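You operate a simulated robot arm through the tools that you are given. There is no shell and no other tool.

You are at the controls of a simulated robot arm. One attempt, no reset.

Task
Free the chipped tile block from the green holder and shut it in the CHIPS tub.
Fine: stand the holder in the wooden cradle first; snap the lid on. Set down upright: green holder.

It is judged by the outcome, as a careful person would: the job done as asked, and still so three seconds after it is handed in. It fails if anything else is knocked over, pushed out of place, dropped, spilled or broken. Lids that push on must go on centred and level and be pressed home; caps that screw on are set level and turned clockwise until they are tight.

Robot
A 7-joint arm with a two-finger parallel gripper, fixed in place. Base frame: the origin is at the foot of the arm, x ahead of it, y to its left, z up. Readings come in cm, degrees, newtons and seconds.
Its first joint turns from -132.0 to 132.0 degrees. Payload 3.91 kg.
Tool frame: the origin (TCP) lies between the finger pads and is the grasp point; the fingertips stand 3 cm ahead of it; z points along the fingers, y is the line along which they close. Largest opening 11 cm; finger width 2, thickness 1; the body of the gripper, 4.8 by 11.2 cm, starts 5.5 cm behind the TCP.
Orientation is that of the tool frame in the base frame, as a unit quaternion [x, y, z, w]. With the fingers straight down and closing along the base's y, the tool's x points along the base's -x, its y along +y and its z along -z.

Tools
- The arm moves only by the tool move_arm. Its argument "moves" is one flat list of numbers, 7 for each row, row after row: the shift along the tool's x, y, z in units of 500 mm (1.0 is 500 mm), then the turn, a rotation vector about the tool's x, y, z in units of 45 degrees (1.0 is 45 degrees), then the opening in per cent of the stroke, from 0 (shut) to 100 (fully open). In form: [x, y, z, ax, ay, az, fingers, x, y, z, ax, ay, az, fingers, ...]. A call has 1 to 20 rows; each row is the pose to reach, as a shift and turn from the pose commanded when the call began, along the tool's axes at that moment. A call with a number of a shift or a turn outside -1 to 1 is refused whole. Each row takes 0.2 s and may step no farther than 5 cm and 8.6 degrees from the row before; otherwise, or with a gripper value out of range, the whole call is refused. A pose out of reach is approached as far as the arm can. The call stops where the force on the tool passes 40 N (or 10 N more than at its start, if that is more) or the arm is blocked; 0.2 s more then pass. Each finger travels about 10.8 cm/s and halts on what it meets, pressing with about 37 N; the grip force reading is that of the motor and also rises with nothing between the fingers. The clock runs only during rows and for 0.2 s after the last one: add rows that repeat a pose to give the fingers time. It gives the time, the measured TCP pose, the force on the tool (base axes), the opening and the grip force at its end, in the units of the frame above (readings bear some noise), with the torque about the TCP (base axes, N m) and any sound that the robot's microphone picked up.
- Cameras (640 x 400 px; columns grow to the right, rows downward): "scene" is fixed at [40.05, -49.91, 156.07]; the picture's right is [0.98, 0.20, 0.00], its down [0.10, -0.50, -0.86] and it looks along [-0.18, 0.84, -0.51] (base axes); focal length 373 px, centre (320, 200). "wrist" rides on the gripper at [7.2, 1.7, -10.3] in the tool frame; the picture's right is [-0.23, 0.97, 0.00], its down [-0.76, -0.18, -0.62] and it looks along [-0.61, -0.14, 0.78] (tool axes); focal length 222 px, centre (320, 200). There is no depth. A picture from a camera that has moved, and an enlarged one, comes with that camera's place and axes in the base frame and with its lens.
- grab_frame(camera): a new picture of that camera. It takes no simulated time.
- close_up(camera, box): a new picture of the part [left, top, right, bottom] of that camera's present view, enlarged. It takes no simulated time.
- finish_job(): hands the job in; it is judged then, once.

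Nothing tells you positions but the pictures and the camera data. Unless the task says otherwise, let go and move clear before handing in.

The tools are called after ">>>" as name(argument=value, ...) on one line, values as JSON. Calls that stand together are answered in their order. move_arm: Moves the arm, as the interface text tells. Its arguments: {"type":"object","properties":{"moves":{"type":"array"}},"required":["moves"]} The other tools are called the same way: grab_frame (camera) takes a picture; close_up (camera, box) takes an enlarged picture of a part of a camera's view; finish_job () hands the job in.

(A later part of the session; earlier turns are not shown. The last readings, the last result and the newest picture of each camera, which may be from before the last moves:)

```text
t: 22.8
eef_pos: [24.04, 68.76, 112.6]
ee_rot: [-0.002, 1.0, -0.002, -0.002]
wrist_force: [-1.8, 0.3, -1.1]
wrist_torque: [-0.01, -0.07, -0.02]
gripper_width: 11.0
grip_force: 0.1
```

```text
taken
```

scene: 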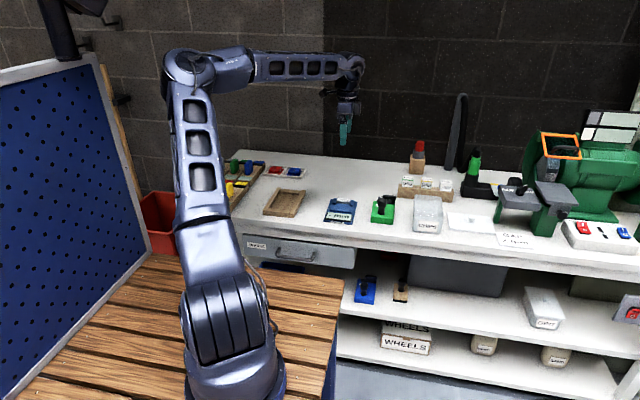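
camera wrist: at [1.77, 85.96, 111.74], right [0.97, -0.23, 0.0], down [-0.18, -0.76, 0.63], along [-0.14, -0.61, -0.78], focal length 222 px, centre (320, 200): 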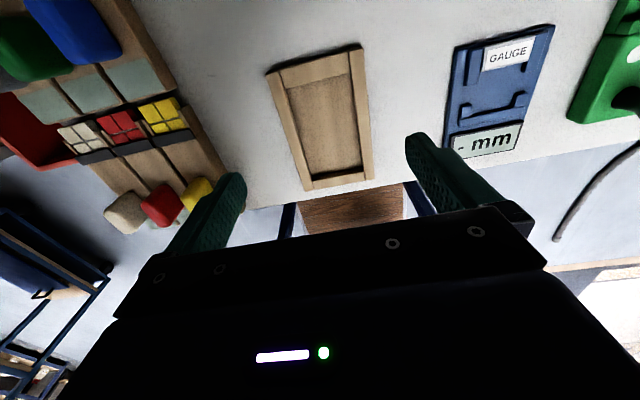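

>>> move_arm(moves=[-0.045, 0.003, 0.06, 0, 0, 0, 100, -0.09, 0.005, 0.12, 0, 0, 0, 100, -0.135, 0.008, 0.18, 0, 0, 0, 100, -0.18, 0.01, 0.24, 0, 0, 0, 100])

>>> grab_frame(camera="wrist")

>>> close_up(camera="wrist", box=[260, 70, 440, 190])

```text
t: 23.8
eef_pos: [32.97, 69.05, 100.51]
ee_rot: [-0.001, 1.0, -0.001, -0.002]
wrist_force: [-0.5, -0.1, 0.1]
wrist_torque: [-0.04, -0.12, 0.03]
gripper_width: 11.02
grip_force: 0.0
```

```text
taken
camera wrist: at [25.69, 70.76, 110.9], right [0.23, 0.97, 0.0], down [0.76, -0.18, 0.62], along [0.6, -0.14, -0.78], focal length 222 px, centre (320, 200)
```

wrist: 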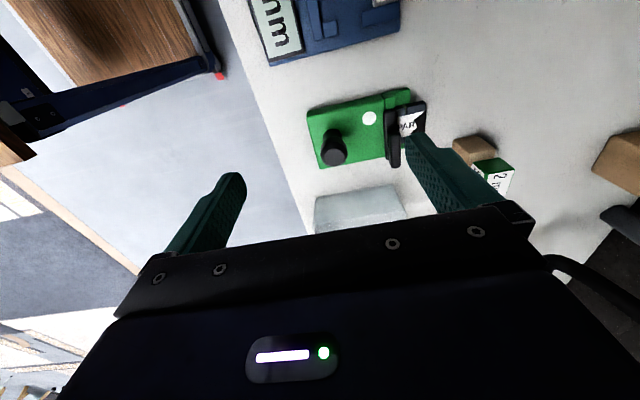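

```text
3.33 times, centred on (350, 130) of wrist
camera zoom: at [25.69, 70.76, 110.9], right [0.23, 0.97, 0.0], down [0.76, -0.18, 0.62], along [0.6, -0.14, -0.78], focal length 740 px, centre (220, 433)
```

zoom: 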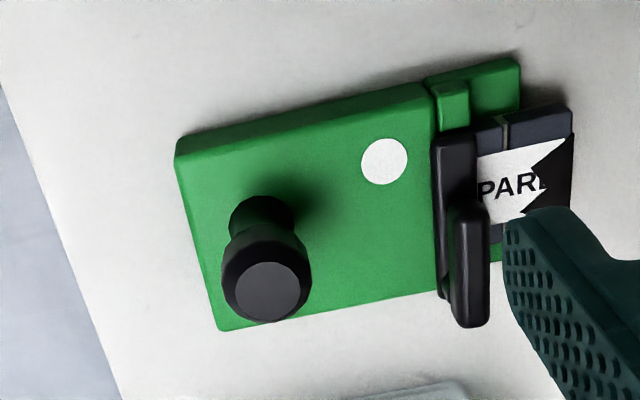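

I put the knob at (38.45, 69.4) with its top at z ≈ 86.5, and the holder body at x 34.7–43, y 66.8–80.4. I'll move above the knob with the fingers narrowed and check the alignment.

>>> move_arm(moves=[-0.055, 0.0035, 0.04, 0, 0, 0, 64, -0.11, 0.007, 0.1, 0, 0, 0, 64, -0.11, 0.007, 0.16, 0, 0, 0, 64, -0.11, 0.007, 0.2, 0, 0, 0, 64])

>>> grab_frame(camera="wrist")

>>> close_up(camera="scene", box=[350, 150, 430, 230])

```text
t: 24.8
eef_pos: [38.7, 69.41, 90.69]
ee_rot: [0.0, 1.0, -0.002, -0.002]
wrist_force: [0.4, 0.3, 0.9]
wrist_torque: [0.0, -0.04, 0.04]
gripper_width: 7.01
grip_force: 0.0
```

```text
taken
camera wrist: at [31.36, 71.19, 100.91], right [0.23, 0.97, 0.0], down [0.76, -0.18, 0.62], along [0.6, -0.14, -0.78], focal length 222 px, centre (320, 200)
```

wrist: 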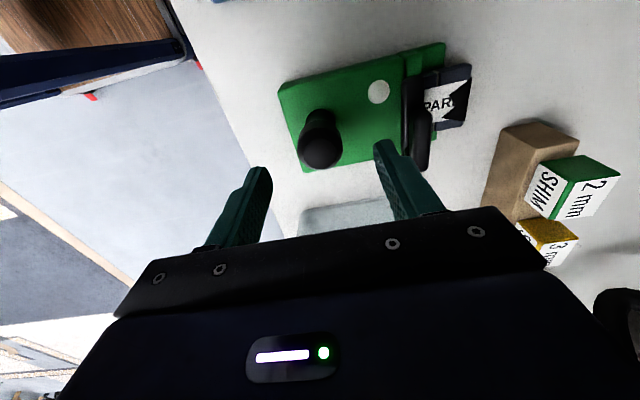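

```text
5.00 times, centred on (390, 190) of scene
camera zoom: at [40.05, -49.91, 156.07], right [0.98, 0.2, 0.0], down [0.1, -0.5, -0.86], along [-0.18, 0.84, -0.51], focal length 1864 px, centre (-30, 250)
```

zoom: 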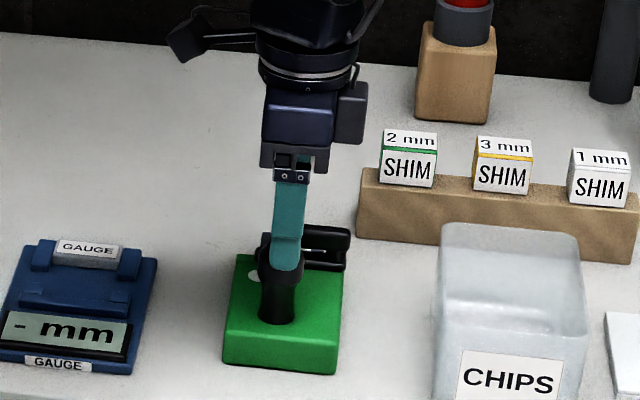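

Alignment is good, with the knob at about (38.4, 69.6). I'll lower so the pads surround the bulb, then close.

>>> move_arm(moves=[0.005, 0.002, 0.06, 0, 0, 0, 64, 0.005, 0.002, 0.1, 0, 0, 0, 64, 0.005, 0.002, 0.121, 0, 0, 0, 64])

>>> grab_frame(camera="wrist")

>>> close_up(camera="scene", box=[350, 160, 430, 230])

```text
t: 25.6
eef_pos: [38.22, 69.48, 84.44]
ee_rot: [-0.001, 1.0, -0.002, -0.002]
wrist_force: [0.4, -0.1, 0.7]
wrist_torque: [-0.02, 0.0, -0.01]
gripper_width: 7.04
grip_force: 0.0
```

```text
taken
camera wrist: at [30.9, 71.24, 94.86], right [0.23, 0.97, 0.0], down [0.76, -0.18, 0.62], along [0.6, -0.14, -0.78], focal length 222 px, centre (320, 200)
```

wrist: 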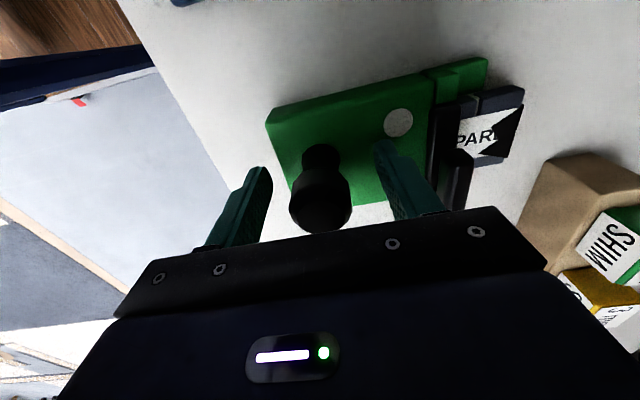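

```text
5.71 times, centred on (390, 195) of scene
camera zoom: at [40.05, -49.91, 156.07], right [0.98, 0.2, 0.0], down [0.1, -0.5, -0.86], along [-0.18, 0.84, -0.51], focal length 2130 px, centre (-80, 229)
```

zoom: 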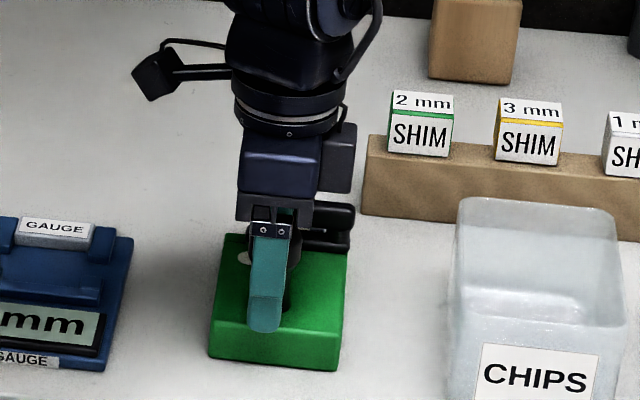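

>>> move_arm(moves=[-0.004, 0, 0, 0, 0, 0, 30, -0.004, 0, 0, 0, 0, 0, 0, -0.004, 0, 0, 0, 0, 0, 0, -0.004, 0, 0, 0, 0, 0, 0])

>>> close_up(camera="wrist", box=[200, 60, 540, 270])

```text
t: 26.6
eef_pos: [38.54, 69.52, 84.5]
ee_rot: [0.0, 1.0, 0.0, -0.002]
wrist_force: [-0.2, -0.5, -0.2]
wrist_torque: [-0.11, 0.05, 0.01]
gripper_width: 3.3
grip_force: 37.3
```

```text
1.88 times, centred on (370, 165) of wrist
camera zoom: at [31.18, 71.22, 94.9], right [0.23, 0.97, 0.0], down [0.76, -0.18, 0.62], along [0.6, -0.14, -0.78], focal length 418 px, centre (226, 266)
```

zoom: 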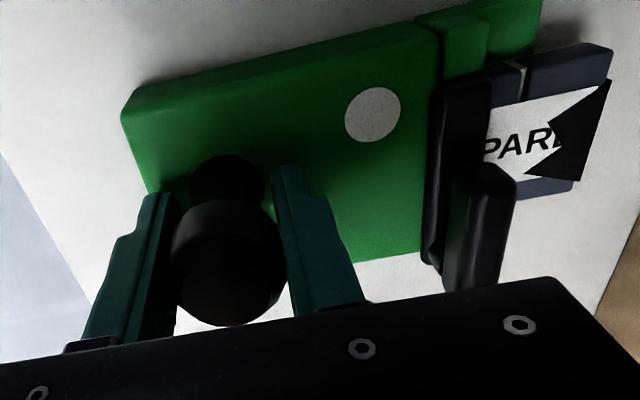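

The knob is gripped at 3.3 cm width. I'll lift a little and check that the holder hangs level.

>>> move_arm(moves=[0, 0, -0.02, 0, 0, 0, 0, 0, 0, -0.04, 0, 0, 0, 0, 0, 0, -0.08, 0, 0, 0, 0])

>>> close_up(camera="scene", box=[350, 160, 430, 230])

>>> close_up(camera="wrist", box=[200, 60, 540, 270])

```text
t: 27.4
eef_pos: [38.57, 69.61, 88.64]
ee_rot: [0.0, 1.0, -0.002, -0.001]
wrist_force: [0.4, 0.7, -4.8]
wrist_torque: [-0.2, 0.03, -0.03]
gripper_width: 3.29
grip_force: 37.0
```

```text
5.71 times, centred on (390, 195) of scene
camera zoom: at [40.05, -49.91, 156.07], right [0.98, 0.2, 0.0], down [0.1, -0.5, -0.86], along [-0.18, 0.84, -0.51], focal length 2130 px, centre (-80, 229)
```

zoom: 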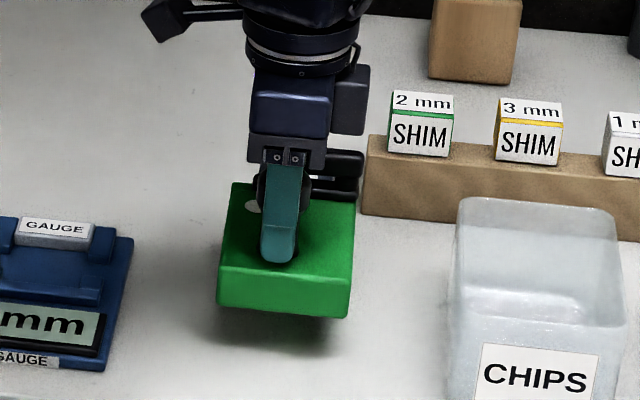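

```text
1.88 times, centred on (370, 165) of wrist
camera zoom: at [31.26, 71.33, 98.93], right [0.23, 0.97, 0.0], down [0.76, -0.17, 0.62], along [0.6, -0.14, -0.78], focal length 418 px, centre (226, 266)
```

zoom: 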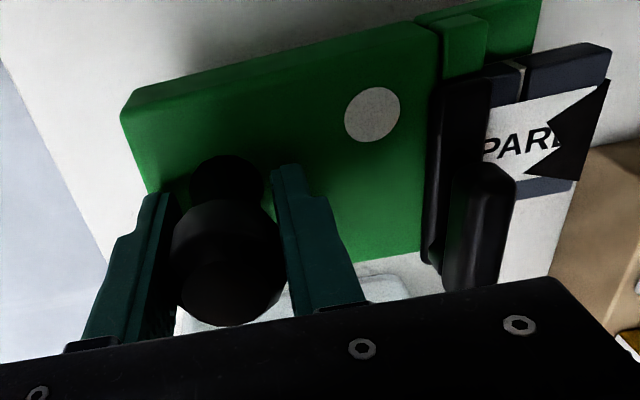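

The holder lifted level with no slip. I'll raise it and carry it over the gauge to above the cradle.

>>> move_arm(moves=[0, 0, -0.05, 0, 0, 0, 0, 0.02, 0, -0.108, 0, 0, 0, 0, 0.07, -0.002, -0.108, 0, 0, 0, 0, 0.13, -0.004, -0.108, 0, 0, 0, 0, 0.195, -0.006, -0.108, 0, 0, 0, 0, 0.26, -0.007, -0.108, 0, 0, 0, 0, 0.325, -0.008, -0.108, 0, 0, 0, 0, 0.39, -0.009, -0.108, 0, 0, 0, 0, 0.455, -0.01, -0.108, 0, 0, 0, 0, 0.52, -0.011, -0.108, 0, 0, 0, 0, 0.585, -0.012, -0.108, 0, 0, 0, 0, 0.65, -0.014, -0.108, 0, 0, 0, 0, 0.715, -0.016, -0.108, 0, 0, 0, 0, 0.76, -0.017, -0.108, 0, 0, 0, 0, 0.778, -0.017, -0.108, 0, 0, 0, 0])

>>> grab_frame(camera="wrist")

>>> grab_frame(camera="scene")

```text
t: 30.6
eef_pos: [-0.31, 68.63, 94.39]
ee_rot: [0.0, 1.0, -0.002, -0.002]
wrist_force: [0.0, 0.2, -4.4]
wrist_torque: [-0.22, 0.05, 0.02]
gripper_width: 3.31
grip_force: 37.2
```

```text
taken
camera wrist: at [-7.51, 70.36, 104.65], right [0.23, 0.97, 0.0], down [0.76, -0.18, 0.62], along [0.6, -0.14, -0.78], focal length 222 px, centre (320, 200)
```

wrist: 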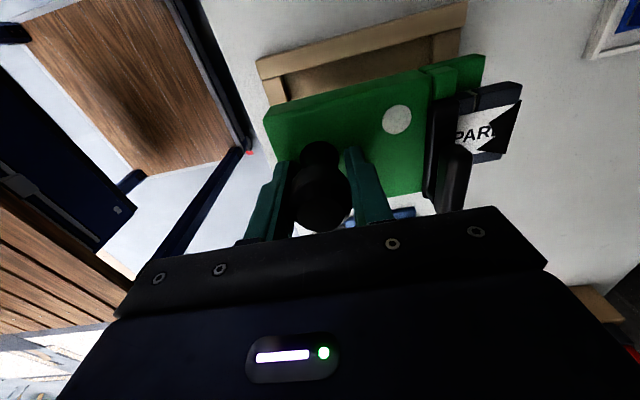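

```text
taken
```

scene: 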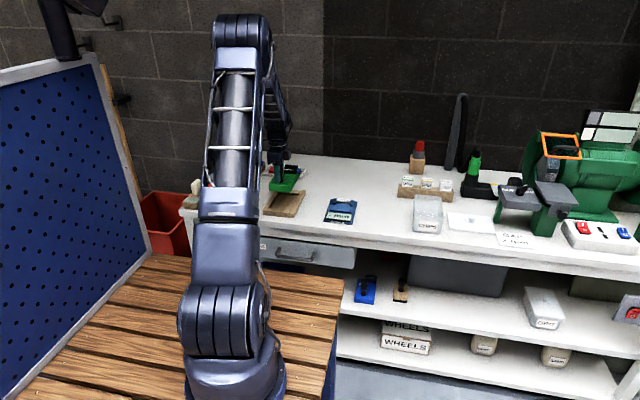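

>>> move_arm(moves=[0, 0, 0.05, 0, 0, 0, 0, 0, 0, 0.1, 0, 0, 0, 0, 0, 0, 0.125, 0, 0, 0, 0])

>>> grab_frame(camera="wrist")

>>> close_up(camera="wrist", box=[220, 10, 380, 110])

>>> close_up(camera="wrist", box=[380, 10, 540, 110])

>>> close_up(camera="scene", box=[250, 160, 330, 225])

```text
t: 31.4
eef_pos: [-0.21, 68.72, 87.83]
ee_rot: [0.0, 1.0, -0.001, -0.002]
wrist_force: [0.5, 0.3, -4.6]
wrist_torque: [-0.22, 0.04, -0.05]
gripper_width: 3.3
grip_force: 37.2
```

```text
taken
camera wrist: at [-7.52, 70.44, 98.15], right [0.23, 0.97, 0.0], down [0.76, -0.18, 0.62], along [0.6, -0.14, -0.78], focal length 222 px, centre (320, 200)
```

wrist: 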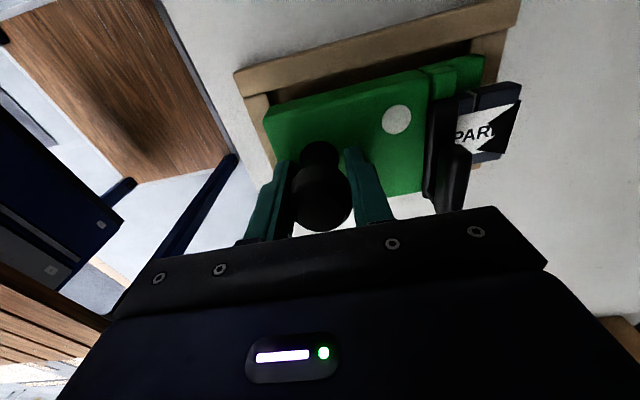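

```text
4.00 times, centred on (300, 60) of wrist
camera zoom: at [-7.52, 70.44, 98.15], right [0.23, 0.97, 0.0], down [0.76, -0.18, 0.62], along [0.6, -0.14, -0.78], focal length 888 px, centre (400, 760)
```

zoom: 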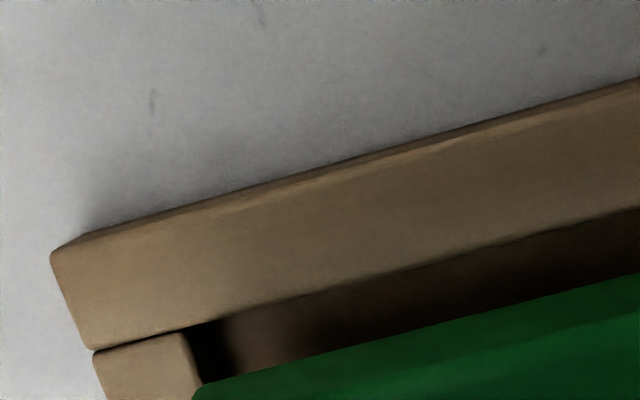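

```text
4.00 times, centred on (460, 60) of wrist
camera zoom: at [-7.52, 70.44, 98.15], right [0.23, 0.97, 0.0], down [0.76, -0.18, 0.62], along [0.6, -0.14, -0.78], focal length 888 px, centre (-240, 760)
```

zoom: 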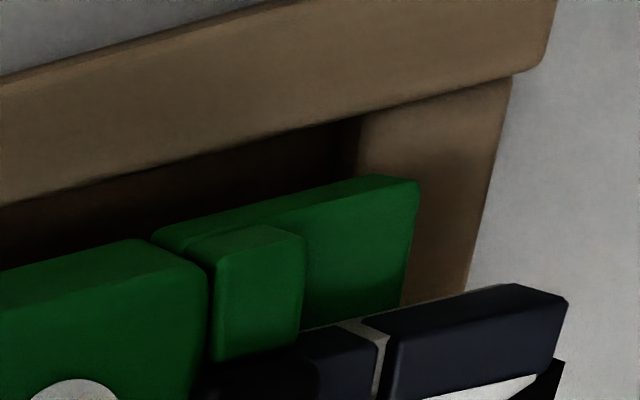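

```text
6.15 times, centred on (290, 192) of scene
camera zoom: at [40.05, -49.91, 156.07], right [0.98, 0.2, 0.0], down [0.1, -0.5, -0.86], along [-0.18, 0.84, -0.51], focal length 2294 px, centre (505, 246)
```

zoom: 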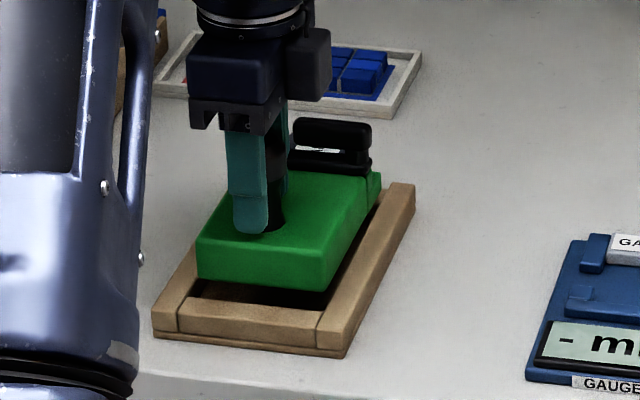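

The views agree the holder needs to move about 0.5 cm in −x. I'll zoom on the corners to settle the y clearance before lowering.

>>> close_up(camera="wrist", box=[235, 80, 285, 112])

>>> close_up(camera="wrist", box=[450, 20, 530, 70])

>>> close_up(camera="scene", box=[266, 190, 306, 218])

>>> close_up(camera="scene", box=[286, 172, 310, 190])

```text
12.50 times, centred on (260, 96) of wrist
camera zoom: at [-7.52, 70.44, 98.15], right [0.23, 0.97, 0.0], down [0.76, -0.18, 0.62], along [0.6, -0.14, -0.78], focal length 2776 px, centre (1070, 1500)
```

zoom: 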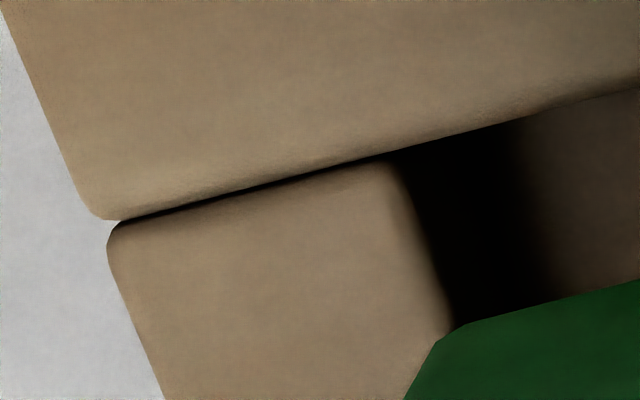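

```text
8.00 times, centred on (490, 45) of wrist
camera zoom: at [-7.52, 70.44, 98.15], right [0.23, 0.97, 0.0], down [0.76, -0.18, 0.62], along [0.6, -0.14, -0.78], focal length 1777 px, centre (-1040, 1440)
```

zoom: 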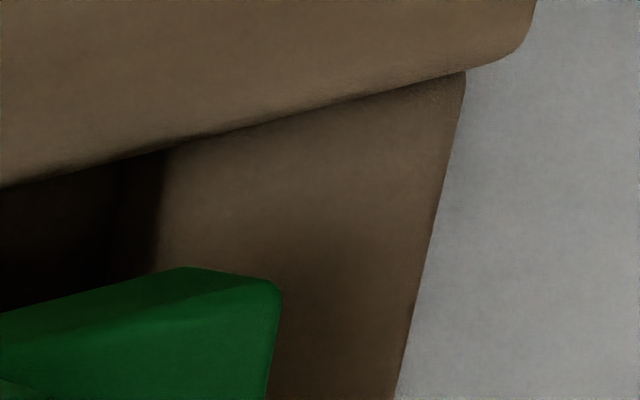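

```text
14.29 times, centred on (286, 204) of scene
camera zoom: at [40.05, -49.91, 156.07], right [0.98, 0.2, 0.0], down [0.1, -0.5, -0.86], along [-0.18, 0.84, -0.51], focal length 5326 px, centre (806, 143)
```

zoom: 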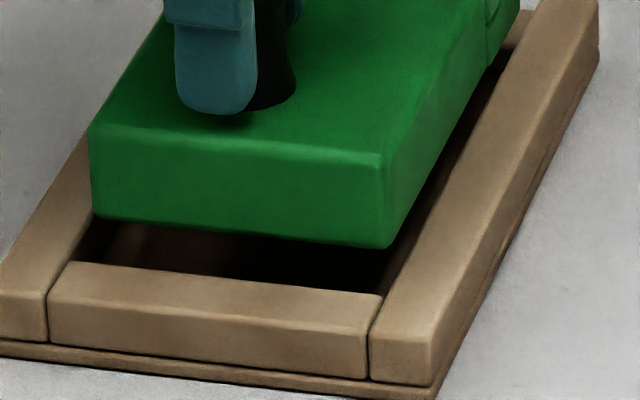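

```text
16.00 times, centred on (298, 181) of scene
camera zoom: at [40.05, -49.91, 156.07], right [0.98, 0.2, 0.0], down [0.1, -0.5, -0.86], along [-0.18, 0.84, -0.51], focal length 5965 px, centre (672, 504)
```

zoom: 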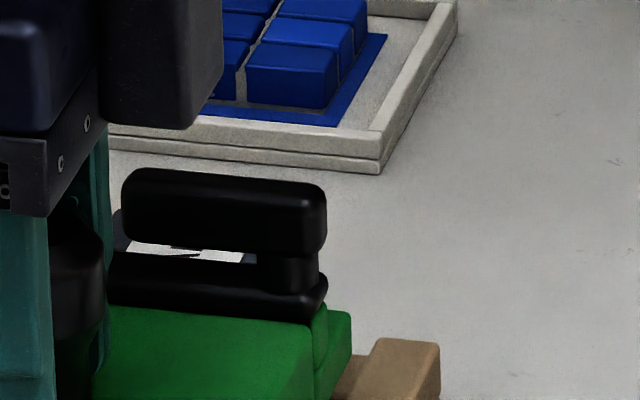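

I need to shift about −0.46 cm in x and −0.17 cm in y. I'll apply that, lower to just above the rail tops, and re-check.

>>> move_arm(moves=[0.0092, -0.0034, 0.012, 0, 0, 0, 0, 0.0092, -0.0034, 0.024, 0, 0, 0, 0, 0.0092, -0.0034, 0.024, 0, 0, 0, 0])

>>> close_up(camera="wrist", box=[235, 80, 285, 112])

>>> close_up(camera="wrist", box=[450, 20, 530, 70])

>>> close_up(camera="scene", box=[266, 190, 306, 218])

```text
t: 32.2
eef_pos: [-0.87, 68.56, 86.76]
ee_rot: [0.0, 1.0, -0.002, -0.003]
wrist_force: [-1.0, 0.6, -3.1]
wrist_torque: [-0.21, -0.02, 0.01]
gripper_width: 3.3
grip_force: 37.4
```

```text
12.50 times, centred on (260, 96) of wrist
camera zoom: at [-8.03, 70.29, 97.06], right [0.23, 0.97, 0.0], down [0.76, -0.18, 0.62], along [0.6, -0.14, -0.78], focal length 2776 px, centre (1070, 1500)
```

zoom: 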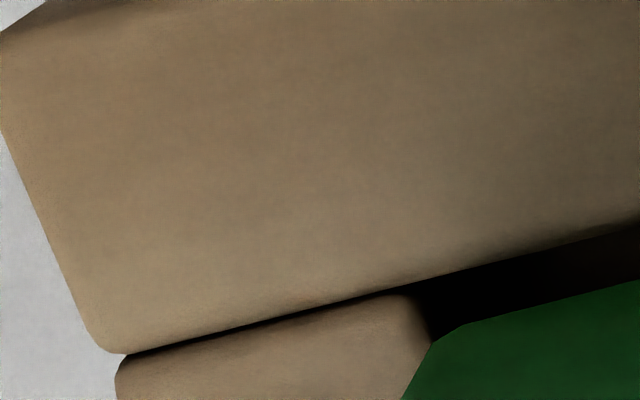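

```text
8.00 times, centred on (490, 45) of wrist
camera zoom: at [-8.03, 70.29, 97.06], right [0.23, 0.97, 0.0], down [0.76, -0.18, 0.62], along [0.6, -0.14, -0.78], focal length 1777 px, centre (-1040, 1440)
```

zoom: 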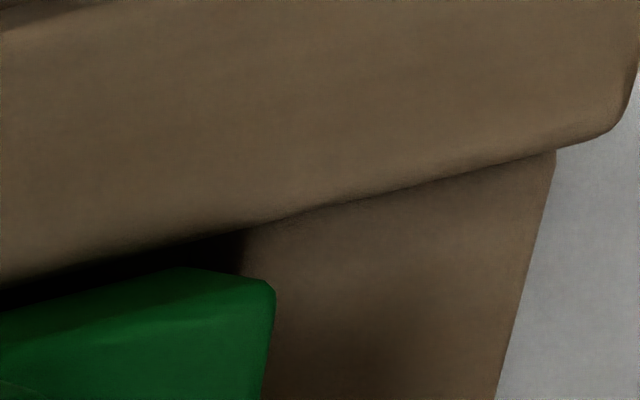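

```text
14.29 times, centred on (286, 204) of scene
camera zoom: at [40.05, -49.91, 156.07], right [0.98, 0.2, 0.0], down [0.1, -0.5, -0.86], along [-0.18, 0.84, -0.51], focal length 5326 px, centre (806, 143)
```

zoom: 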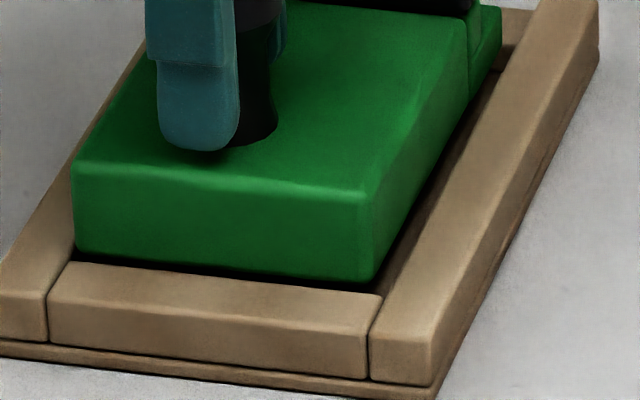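

Gaps are now about 0.25 cm left, 0.35 cm right and 0.15 cm at each end, so it is well centred. I'll lower it slowly into the cradle.

>>> move_arm(moves=[-0.001, 0, 0.008, 0, 0, 0, 0, -0.001, 0, 0.016, 0, 0, 0, 0, -0.001, 0, 0.024, 0, 0, 0, 0, -0.001, 0, 0.028, 0, 0, 0, 0])

>>> close_up(camera="scene", box=[256, 170, 316, 218])

>>> close_up(camera="wrist", box=[220, 0, 540, 200])

```text
t: 32.9
eef_pos: [-0.81, 68.76, 86.24]
ee_rot: [0.0, 1.0, 0.001, -0.003]
wrist_force: [2.3, -2.3, 7.5]
wrist_torque: [-0.72, 0.04, 0.01]
gripper_width: 3.33
grip_force: 37.1
stopped in row 3: the force on the tool passed its limit at 53 N (the readings are from after the stop); the commanded pose is now the measured one
```

```text
8.33 times, centred on (286, 194) of scene
camera zoom: at [40.05, -49.91, 156.07], right [0.98, 0.2, 0.0], down [0.1, -0.5, -0.86], along [-0.18, 0.84, -0.51], focal length 3107 px, centre (603, 250)
```

zoom: 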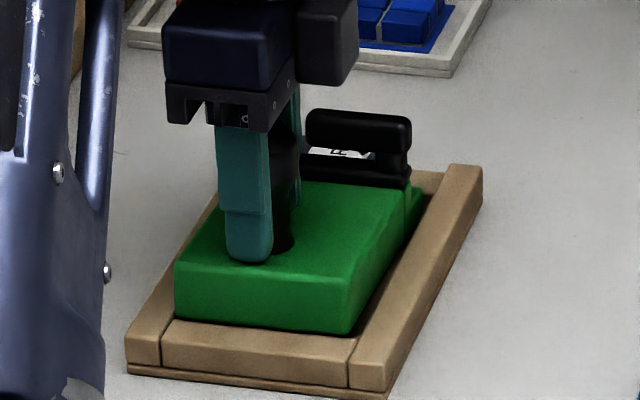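

```text
2.00 times, centred on (380, 100) of wrist
camera zoom: at [-8.06, 70.37, 96.58], right [0.23, 0.97, 0.0], down [0.76, -0.18, 0.62], along [0.6, -0.14, -0.79], focal length 444 px, centre (200, 400)
```

zoom: 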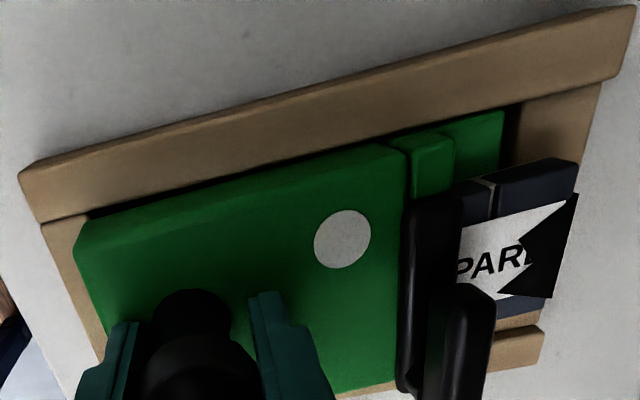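

It touched early at z ≈ 86.2, and the torque points to the front edge catching the front rail. I'll back off slightly and look at the end gaps.

>>> move_arm(moves=[0, 0, -0.006, 0, 0, 0, 0, 0, 0, -0.012, 0, 0, 0, 0])

>>> close_up(camera="wrist", box=[225, 80, 285, 130])

>>> close_up(camera="wrist", box=[450, 30, 530, 80])

>>> close_up(camera="scene", box=[266, 194, 306, 222])

>>> close_up(camera="scene", box=[292, 176, 320, 200])

```text
t: 33.5
eef_pos: [-0.67, 68.66, 86.77]
ee_rot: [0.0, 1.0, 0.0, -0.002]
wrist_force: [0.8, 0.0, -4.1]
wrist_torque: [-0.21, 0.03, 0.02]
gripper_width: 3.32
grip_force: 37.0
```

```text
8.00 times, centred on (255, 105) of wrist
camera zoom: at [-8.0, 70.42, 97.08], right [0.23, 0.97, 0.0], down [0.76, -0.18, 0.62], along [0.6, -0.14, -0.78], focal length 1777 px, centre (840, 960)
```

zoom: 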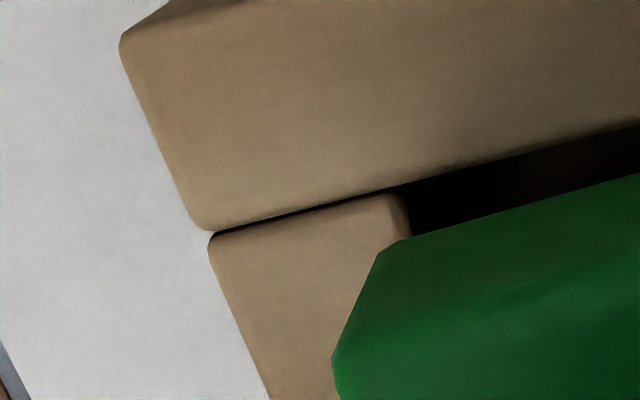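

```text
8.00 times, centred on (490, 55) of wrist
camera zoom: at [-8.0, 70.42, 97.08], right [0.23, 0.97, 0.0], down [0.76, -0.18, 0.62], along [0.6, -0.14, -0.78], focal length 1777 px, centre (-1040, 1360)
```

zoom: 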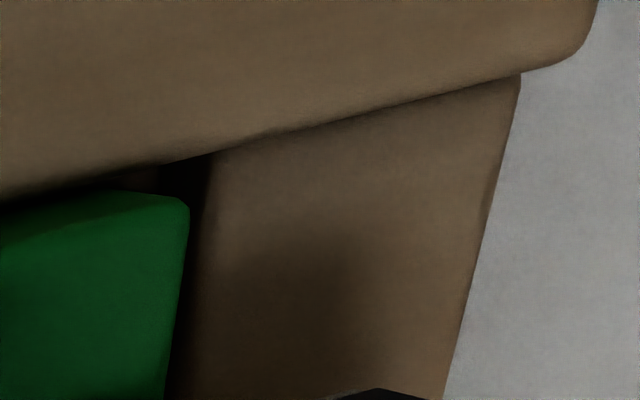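

```text
14.29 times, centred on (286, 208) of scene
camera zoom: at [40.05, -49.91, 156.07], right [0.98, 0.2, 0.0], down [0.1, -0.5, -0.86], along [-0.18, 0.84, -0.51], focal length 5326 px, centre (806, 86)
```

zoom: 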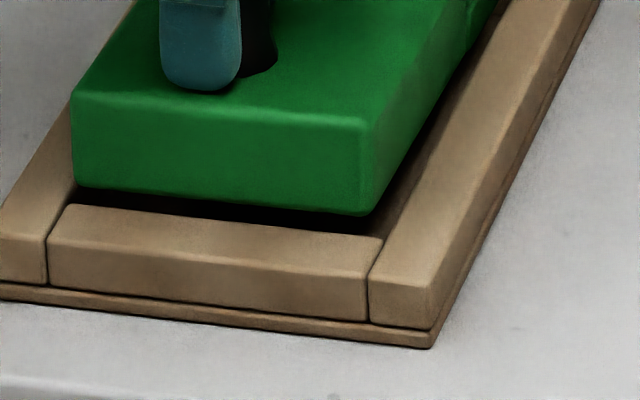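

```text
16.00 times, centred on (306, 188) of scene
camera zoom: at [40.05, -49.91, 156.07], right [0.98, 0.2, 0.0], down [0.1, -0.5, -0.86], along [-0.18, 0.84, -0.51], focal length 5965 px, centre (544, 392)
```

zoom: 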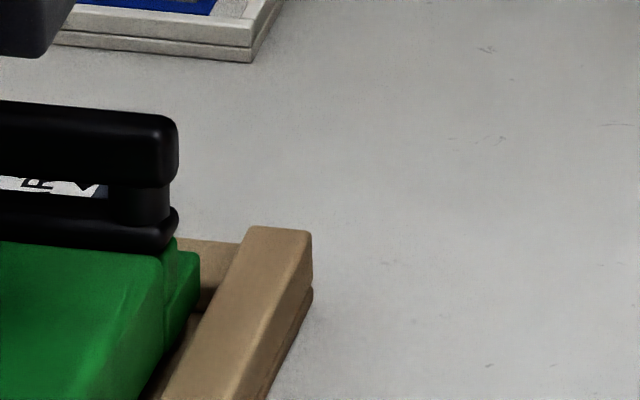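

>>> grab_frame(camera="wrist")

>>> close_up(camera="wrist", box=[220, 0, 540, 200])

>>> close_up(camera="scene", box=[250, 160, 330, 225])

```text
taken
camera wrist: at [-8.0, 70.42, 97.08], right [0.23, 0.97, 0.0], down [0.76, -0.18, 0.62], along [0.6, -0.14, -0.78], focal length 222 px, centre (320, 200)
```

wrist: 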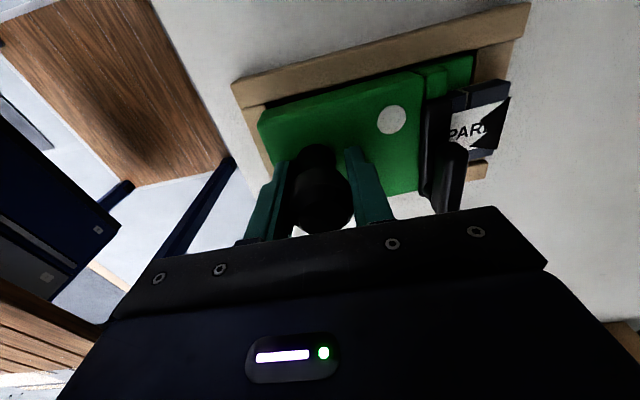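

```text
2.00 times, centred on (380, 100) of wrist
camera zoom: at [-8.0, 70.42, 97.08], right [0.23, 0.97, 0.0], down [0.76, -0.18, 0.62], along [0.6, -0.14, -0.78], focal length 444 px, centre (200, 400)
```

zoom: 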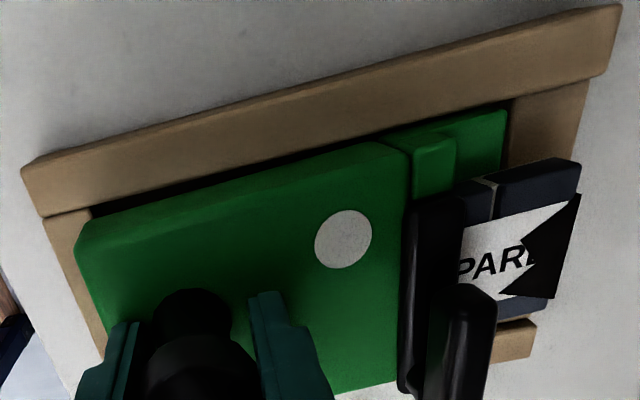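

```text
6.15 times, centred on (290, 192) of scene
camera zoom: at [40.05, -49.91, 156.07], right [0.98, 0.2, 0.0], down [0.1, -0.5, -0.86], along [-0.18, 0.84, -0.51], focal length 2294 px, centre (505, 246)
```

zoom: 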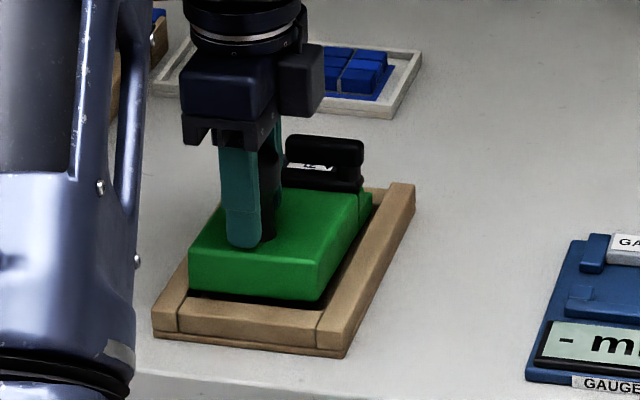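

The contact tipped the holder about 3° in the grip, with its +y end lower. I'll rise slightly and tilt the tool to make the holder level again, then re-measure.

>>> move_arm(moves=[0, 0, -0.012, 0, 0, 0, 0, 0, 0, -0.012, -0.04, 0, 0, 0, 0, 0, -0.012, -0.074, 0, 0, 0])

>>> grab_frame(camera="wrist")

>>> close_up(camera="wrist", box=[220, 20, 540, 220])

>>> close_up(camera="scene", box=[256, 170, 316, 218])

```text
t: 34.3
eef_pos: [-0.67, 68.65, 87.29]
ee_rot: [0.001, 1.0, 0.03, -0.002]
wrist_force: [-0.3, 0.7, -4.8]
wrist_torque: [-0.22, 0.01, 0.02]
gripper_width: 3.3
grip_force: 37.1
```

```text
taken
camera wrist: at [-7.99, 69.79, 97.77], right [0.23, 0.97, 0.06], down [0.76, -0.22, 0.61], along [0.6, -0.1, -0.79], focal length 222 px, centre (320, 200)
```

wrist: 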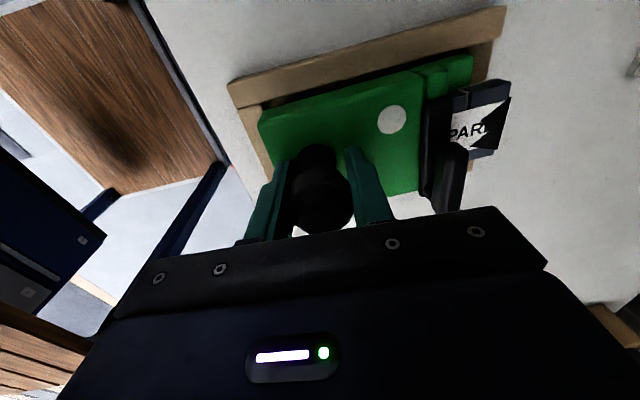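

```text
2.00 times, centred on (380, 120) of wrist
camera zoom: at [-7.99, 69.79, 97.77], right [0.23, 0.97, 0.06], down [0.76, -0.22, 0.61], along [0.6, -0.1, -0.79], focal length 444 px, centre (200, 360)
```

zoom: 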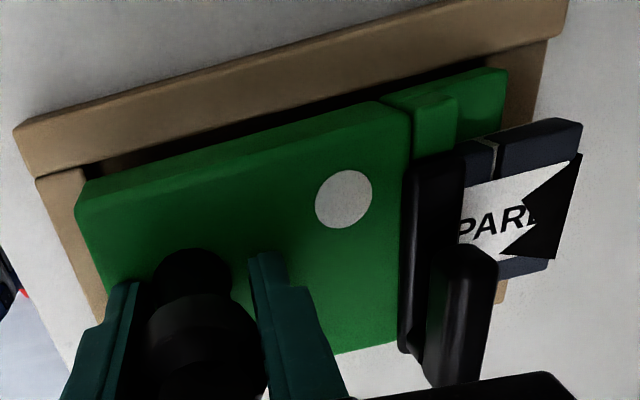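

```text
8.33 times, centred on (286, 194) of scene
camera zoom: at [40.05, -49.91, 156.07], right [0.98, 0.2, 0.0], down [0.1, -0.5, -0.86], along [-0.18, 0.84, -0.51], focal length 3107 px, centre (603, 250)
```

zoom: 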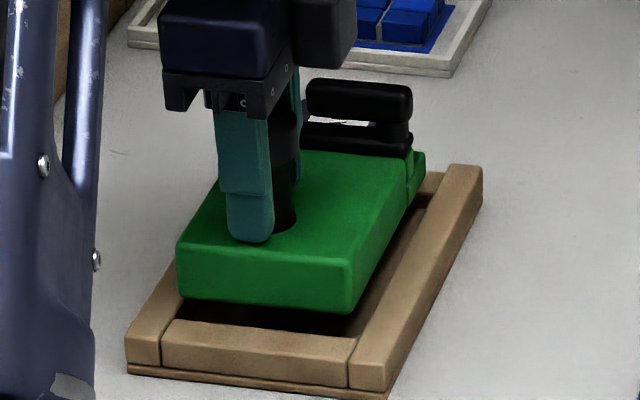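

>>> close_up(camera="wrist", box=[225, 80, 285, 130])

>>> close_up(camera="wrist", box=[440, 30, 520, 80])

>>> close_up(camera="scene", box=[266, 190, 306, 218])

>>> close_up(camera="scene", box=[292, 176, 320, 200])

```text
8.00 times, centred on (255, 105) of wrist
camera zoom: at [-7.99, 69.79, 97.77], right [0.23, 0.97, 0.06], down [0.76, -0.22, 0.61], along [0.6, -0.1, -0.79], focal length 1777 px, centre (840, 960)
```

zoom: 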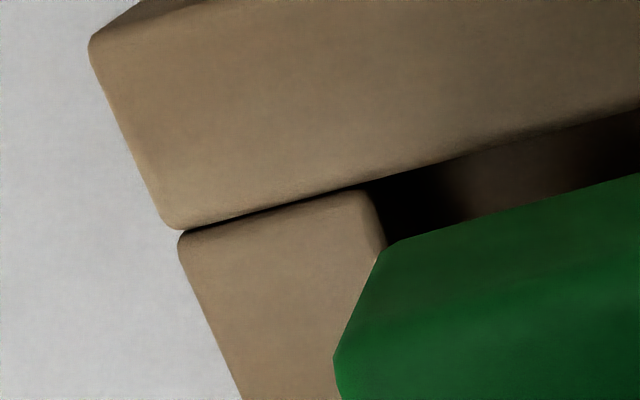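

```text
8.00 times, centred on (480, 55) of wrist
camera zoom: at [-7.99, 69.79, 97.77], right [0.23, 0.97, 0.06], down [0.76, -0.22, 0.61], along [0.6, -0.1, -0.79], focal length 1777 px, centre (-960, 1360)
```

zoom: 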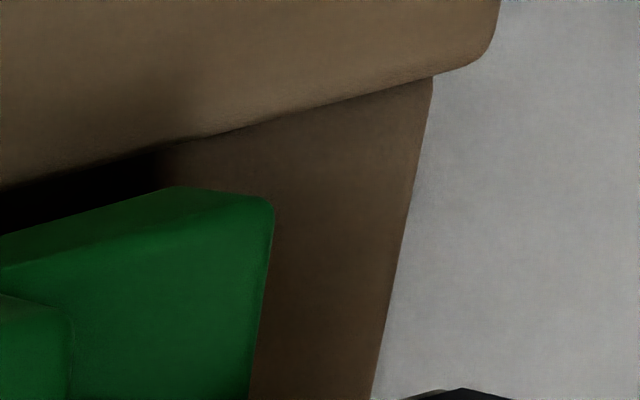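

```text
14.29 times, centred on (286, 204) of scene
camera zoom: at [40.05, -49.91, 156.07], right [0.98, 0.2, 0.0], down [0.1, -0.5, -0.86], along [-0.18, 0.84, -0.51], focal length 5326 px, centre (806, 143)
```

zoom: 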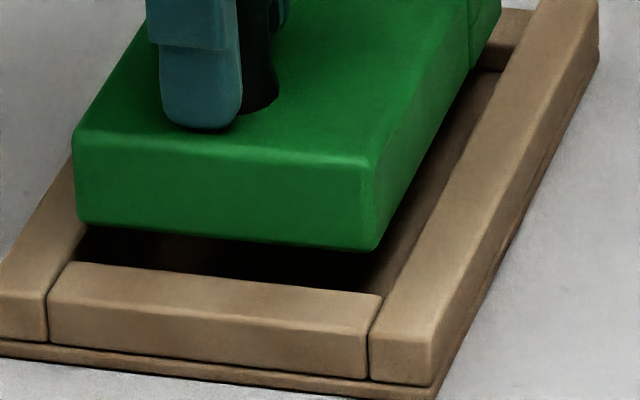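

```text
16.00 times, centred on (306, 188) of scene
camera zoom: at [40.05, -49.91, 156.07], right [0.98, 0.2, 0.0], down [0.1, -0.5, -0.86], along [-0.18, 0.84, -0.51], focal length 5965 px, centre (544, 392)
```

zoom: 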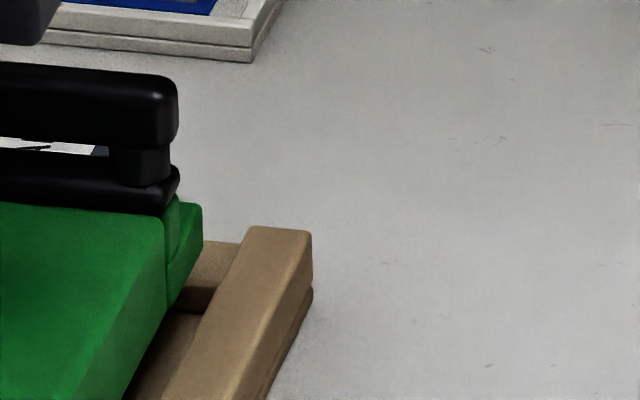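

Reading the silhouette correctly, the holder is 13.75 cm long, with 0.2 cm gap in front and 0.65 cm behind. I'll shift +0.22 cm in y, trim the yaw by 1° and lower slowly.

>>> move_arm(moves=[0, 0.0044, 0, 0, 0, 0.02, 0, 0, 0.0038, 0.01, 0, 0, 0.02, 0, 0, 0.0032, 0.018, 0, 0, 0.02, 0, 0, 0.003, 0.024, 0, 0, 0.02, 0])

>>> close_up(camera="wrist", box=[220, 20, 540, 220])

>>> close_up(camera="scene", box=[256, 170, 316, 218])

```text
t: 35.3
eef_pos: [-0.74, 68.87, 86.24]
ee_rot: [0.008, 1.0, 0.03, -0.003]
wrist_force: [0.4, -1.0, -3.9]
wrist_torque: [-0.18, 0.0, -0.03]
gripper_width: 3.3
grip_force: 37.1
```

```text
2.00 times, centred on (380, 120) of wrist
camera zoom: at [-7.98, 70.12, 96.72], right [0.24, 0.97, 0.06], down [0.76, -0.23, 0.61], along [0.6, -0.1, -0.79], focal length 444 px, centre (200, 360)
```

zoom: 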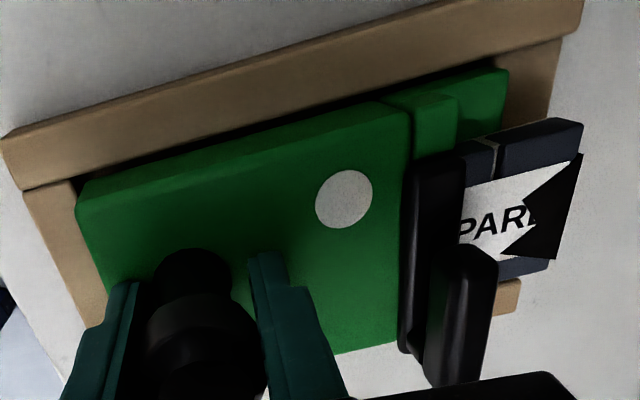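

```text
8.33 times, centred on (286, 194) of scene
camera zoom: at [40.05, -49.91, 156.07], right [0.98, 0.2, 0.0], down [0.1, -0.5, -0.86], along [-0.18, 0.84, -0.51], focal length 3107 px, centre (603, 250)
```

zoom: 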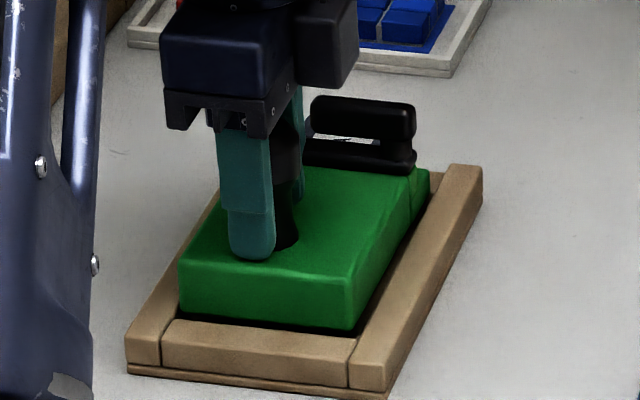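

No contact this time. I'll check the side gaps before going deeper.

>>> close_up(camera="wrist", box=[225, 80, 285, 130])

>>> close_up(camera="wrist", box=[440, 30, 520, 80])

>>> close_up(camera="scene", box=[280, 180, 320, 216])

```text
8.00 times, centred on (255, 105) of wrist
camera zoom: at [-7.98, 70.12, 96.72], right [0.24, 0.97, 0.06], down [0.76, -0.23, 0.61], along [0.6, -0.1, -0.79], focal length 1777 px, centre (840, 960)
```

zoom: 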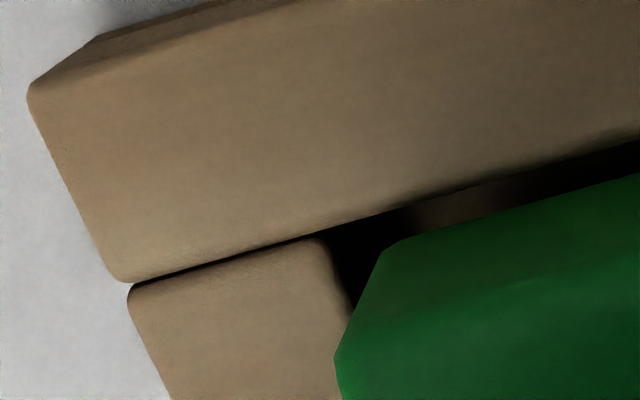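

```text
8.00 times, centred on (480, 55) of wrist
camera zoom: at [-7.98, 70.12, 96.72], right [0.24, 0.97, 0.06], down [0.76, -0.23, 0.61], along [0.6, -0.1, -0.79], focal length 1777 px, centre (-960, 1360)
```

zoom: 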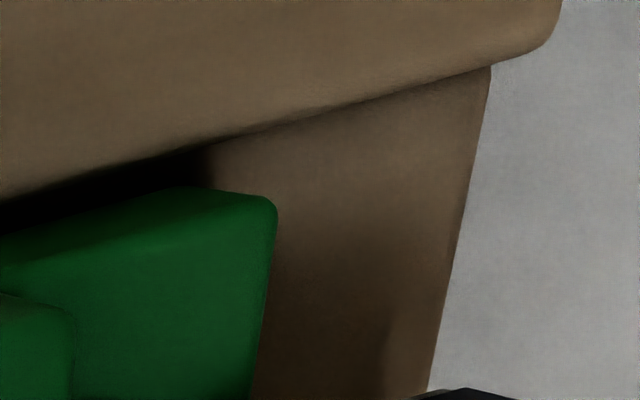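

```text
11.11 times, centred on (300, 198) of scene
camera zoom: at [40.05, -49.91, 156.07], right [0.98, 0.2, 0.0], down [0.1, -0.5, -0.86], along [-0.18, 0.84, -0.51], focal length 4142 px, centre (542, 222)
```

zoom: 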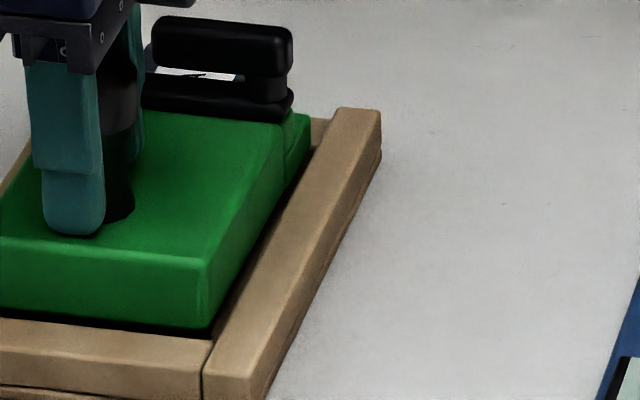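

>>> move_arm(moves=[0, -0.0003, 0.006, 0, 0, 0, 0, 0, -0.0007, 0.012, 0, 0, 0, 0, 0, -0.001, 0.017, 0, 0, 0, 0, 0, -0.001, 0.02, 0, 0, 0, 0])

>>> close_up(camera="wrist", box=[220, 20, 540, 220])

>>> close_up(camera="scene", box=[256, 170, 316, 218])

```text
t: 36.3
eef_pos: [-0.74, 68.95, 85.24]
ee_rot: [0.009, 1.0, 0.03, -0.002]
wrist_force: [0.3, -0.2, -3.8]
wrist_torque: [-0.22, 0.05, -0.02]
gripper_width: 3.31
grip_force: 37.2
```

```text
2.00 times, centred on (380, 120) of wrist
camera zoom: at [-8.01, 70.22, 95.7], right [0.24, 0.97, 0.06], down [0.76, -0.23, 0.61], along [0.6, -0.1, -0.79], focal length 444 px, centre (200, 360)
```

zoom: 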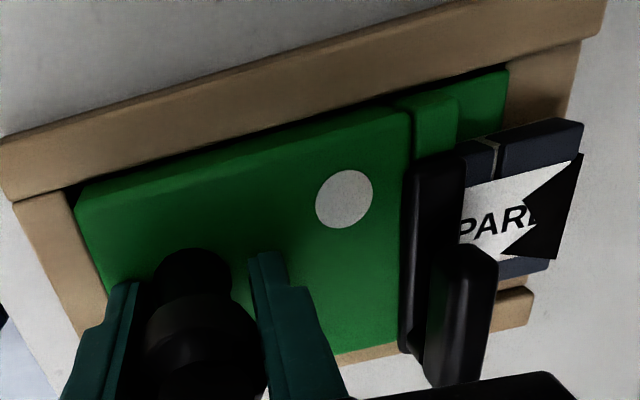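

```text
8.33 times, centred on (286, 194) of scene
camera zoom: at [40.05, -49.91, 156.07], right [0.98, 0.2, 0.0], down [0.1, -0.5, -0.86], along [-0.18, 0.84, -0.51], focal length 3107 px, centre (603, 250)
```

zoom: 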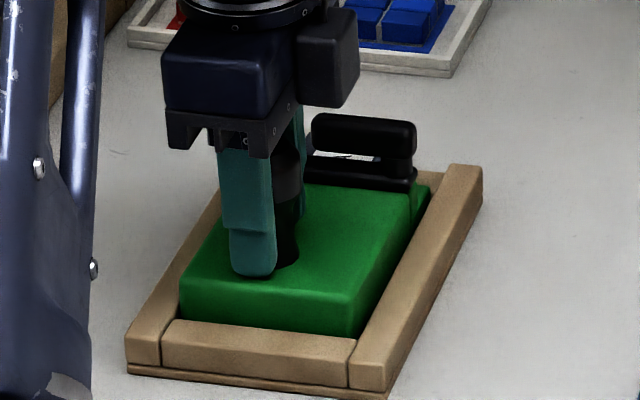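

It's inside the cavity and not yet on the floor. I'll keep lowering in small steps until it rests.

>>> move_arm(moves=[0, 0, 0.003, 0, 0, 0, 0, 0, -0.0002, 0.006, 0, 0, 0, 0])

```text
t: 36.9
eef_pos: [-0.77, 68.88, 84.84]
ee_rot: [0.008, 0.999, 0.031, -0.002]
wrist_force: [-0.1, -2.3, 2.1]
wrist_torque: [0.3, -0.26, -0.1]
gripper_width: 3.29
grip_force: 37.0
```

The ledge end touched the floor with light force, so the holder is practically seated. I'll open the fingers to let it settle, then rise straight up.

>>> move_arm(moves=[0, 0, 0, 0, 0, 0, 40, 0, 0, 0, 0, 0, 0, 64, 0, 0, 0, 0, 0, 0, 64])

>>> close_up(camera="wrist", box=[220, 20, 540, 220])

>>> close_up(camera="scene", box=[256, 170, 316, 218])

```text
t: 37.7
eef_pos: [-0.73, 68.93, 84.92]
ee_rot: [0.008, 1.0, 0.029, -0.002]
wrist_force: [1.1, -0.4, 0.7]
wrist_torque: [0.03, -0.03, -0.01]
gripper_width: 7.04
grip_force: 0.0
```

```text
2.00 times, centred on (380, 120) of wrist
camera zoom: at [-8.01, 70.17, 95.33], right [0.24, 0.97, 0.06], down [0.76, -0.23, 0.61], along [0.6, -0.1, -0.79], focal length 444 px, centre (200, 360)
```

zoom: 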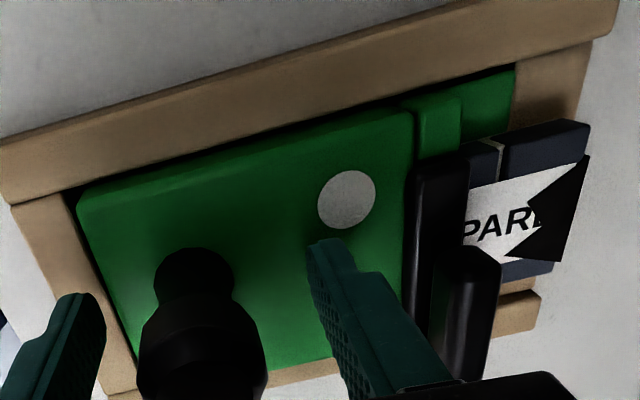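

```text
8.33 times, centred on (286, 194) of scene
camera zoom: at [40.05, -49.91, 156.07], right [0.98, 0.2, 0.0], down [0.1, -0.5, -0.86], along [-0.18, 0.84, -0.51], focal length 3107 px, centre (603, 250)
```

zoom: 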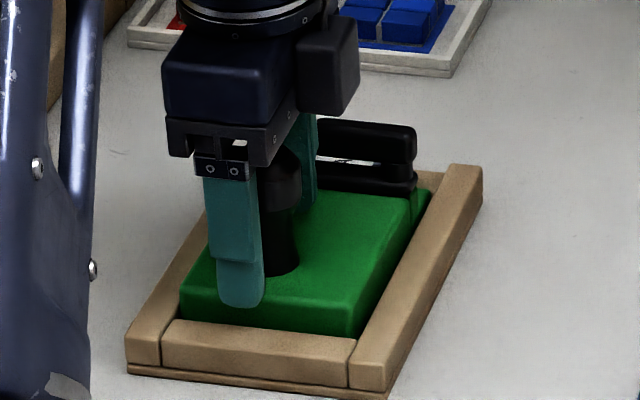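

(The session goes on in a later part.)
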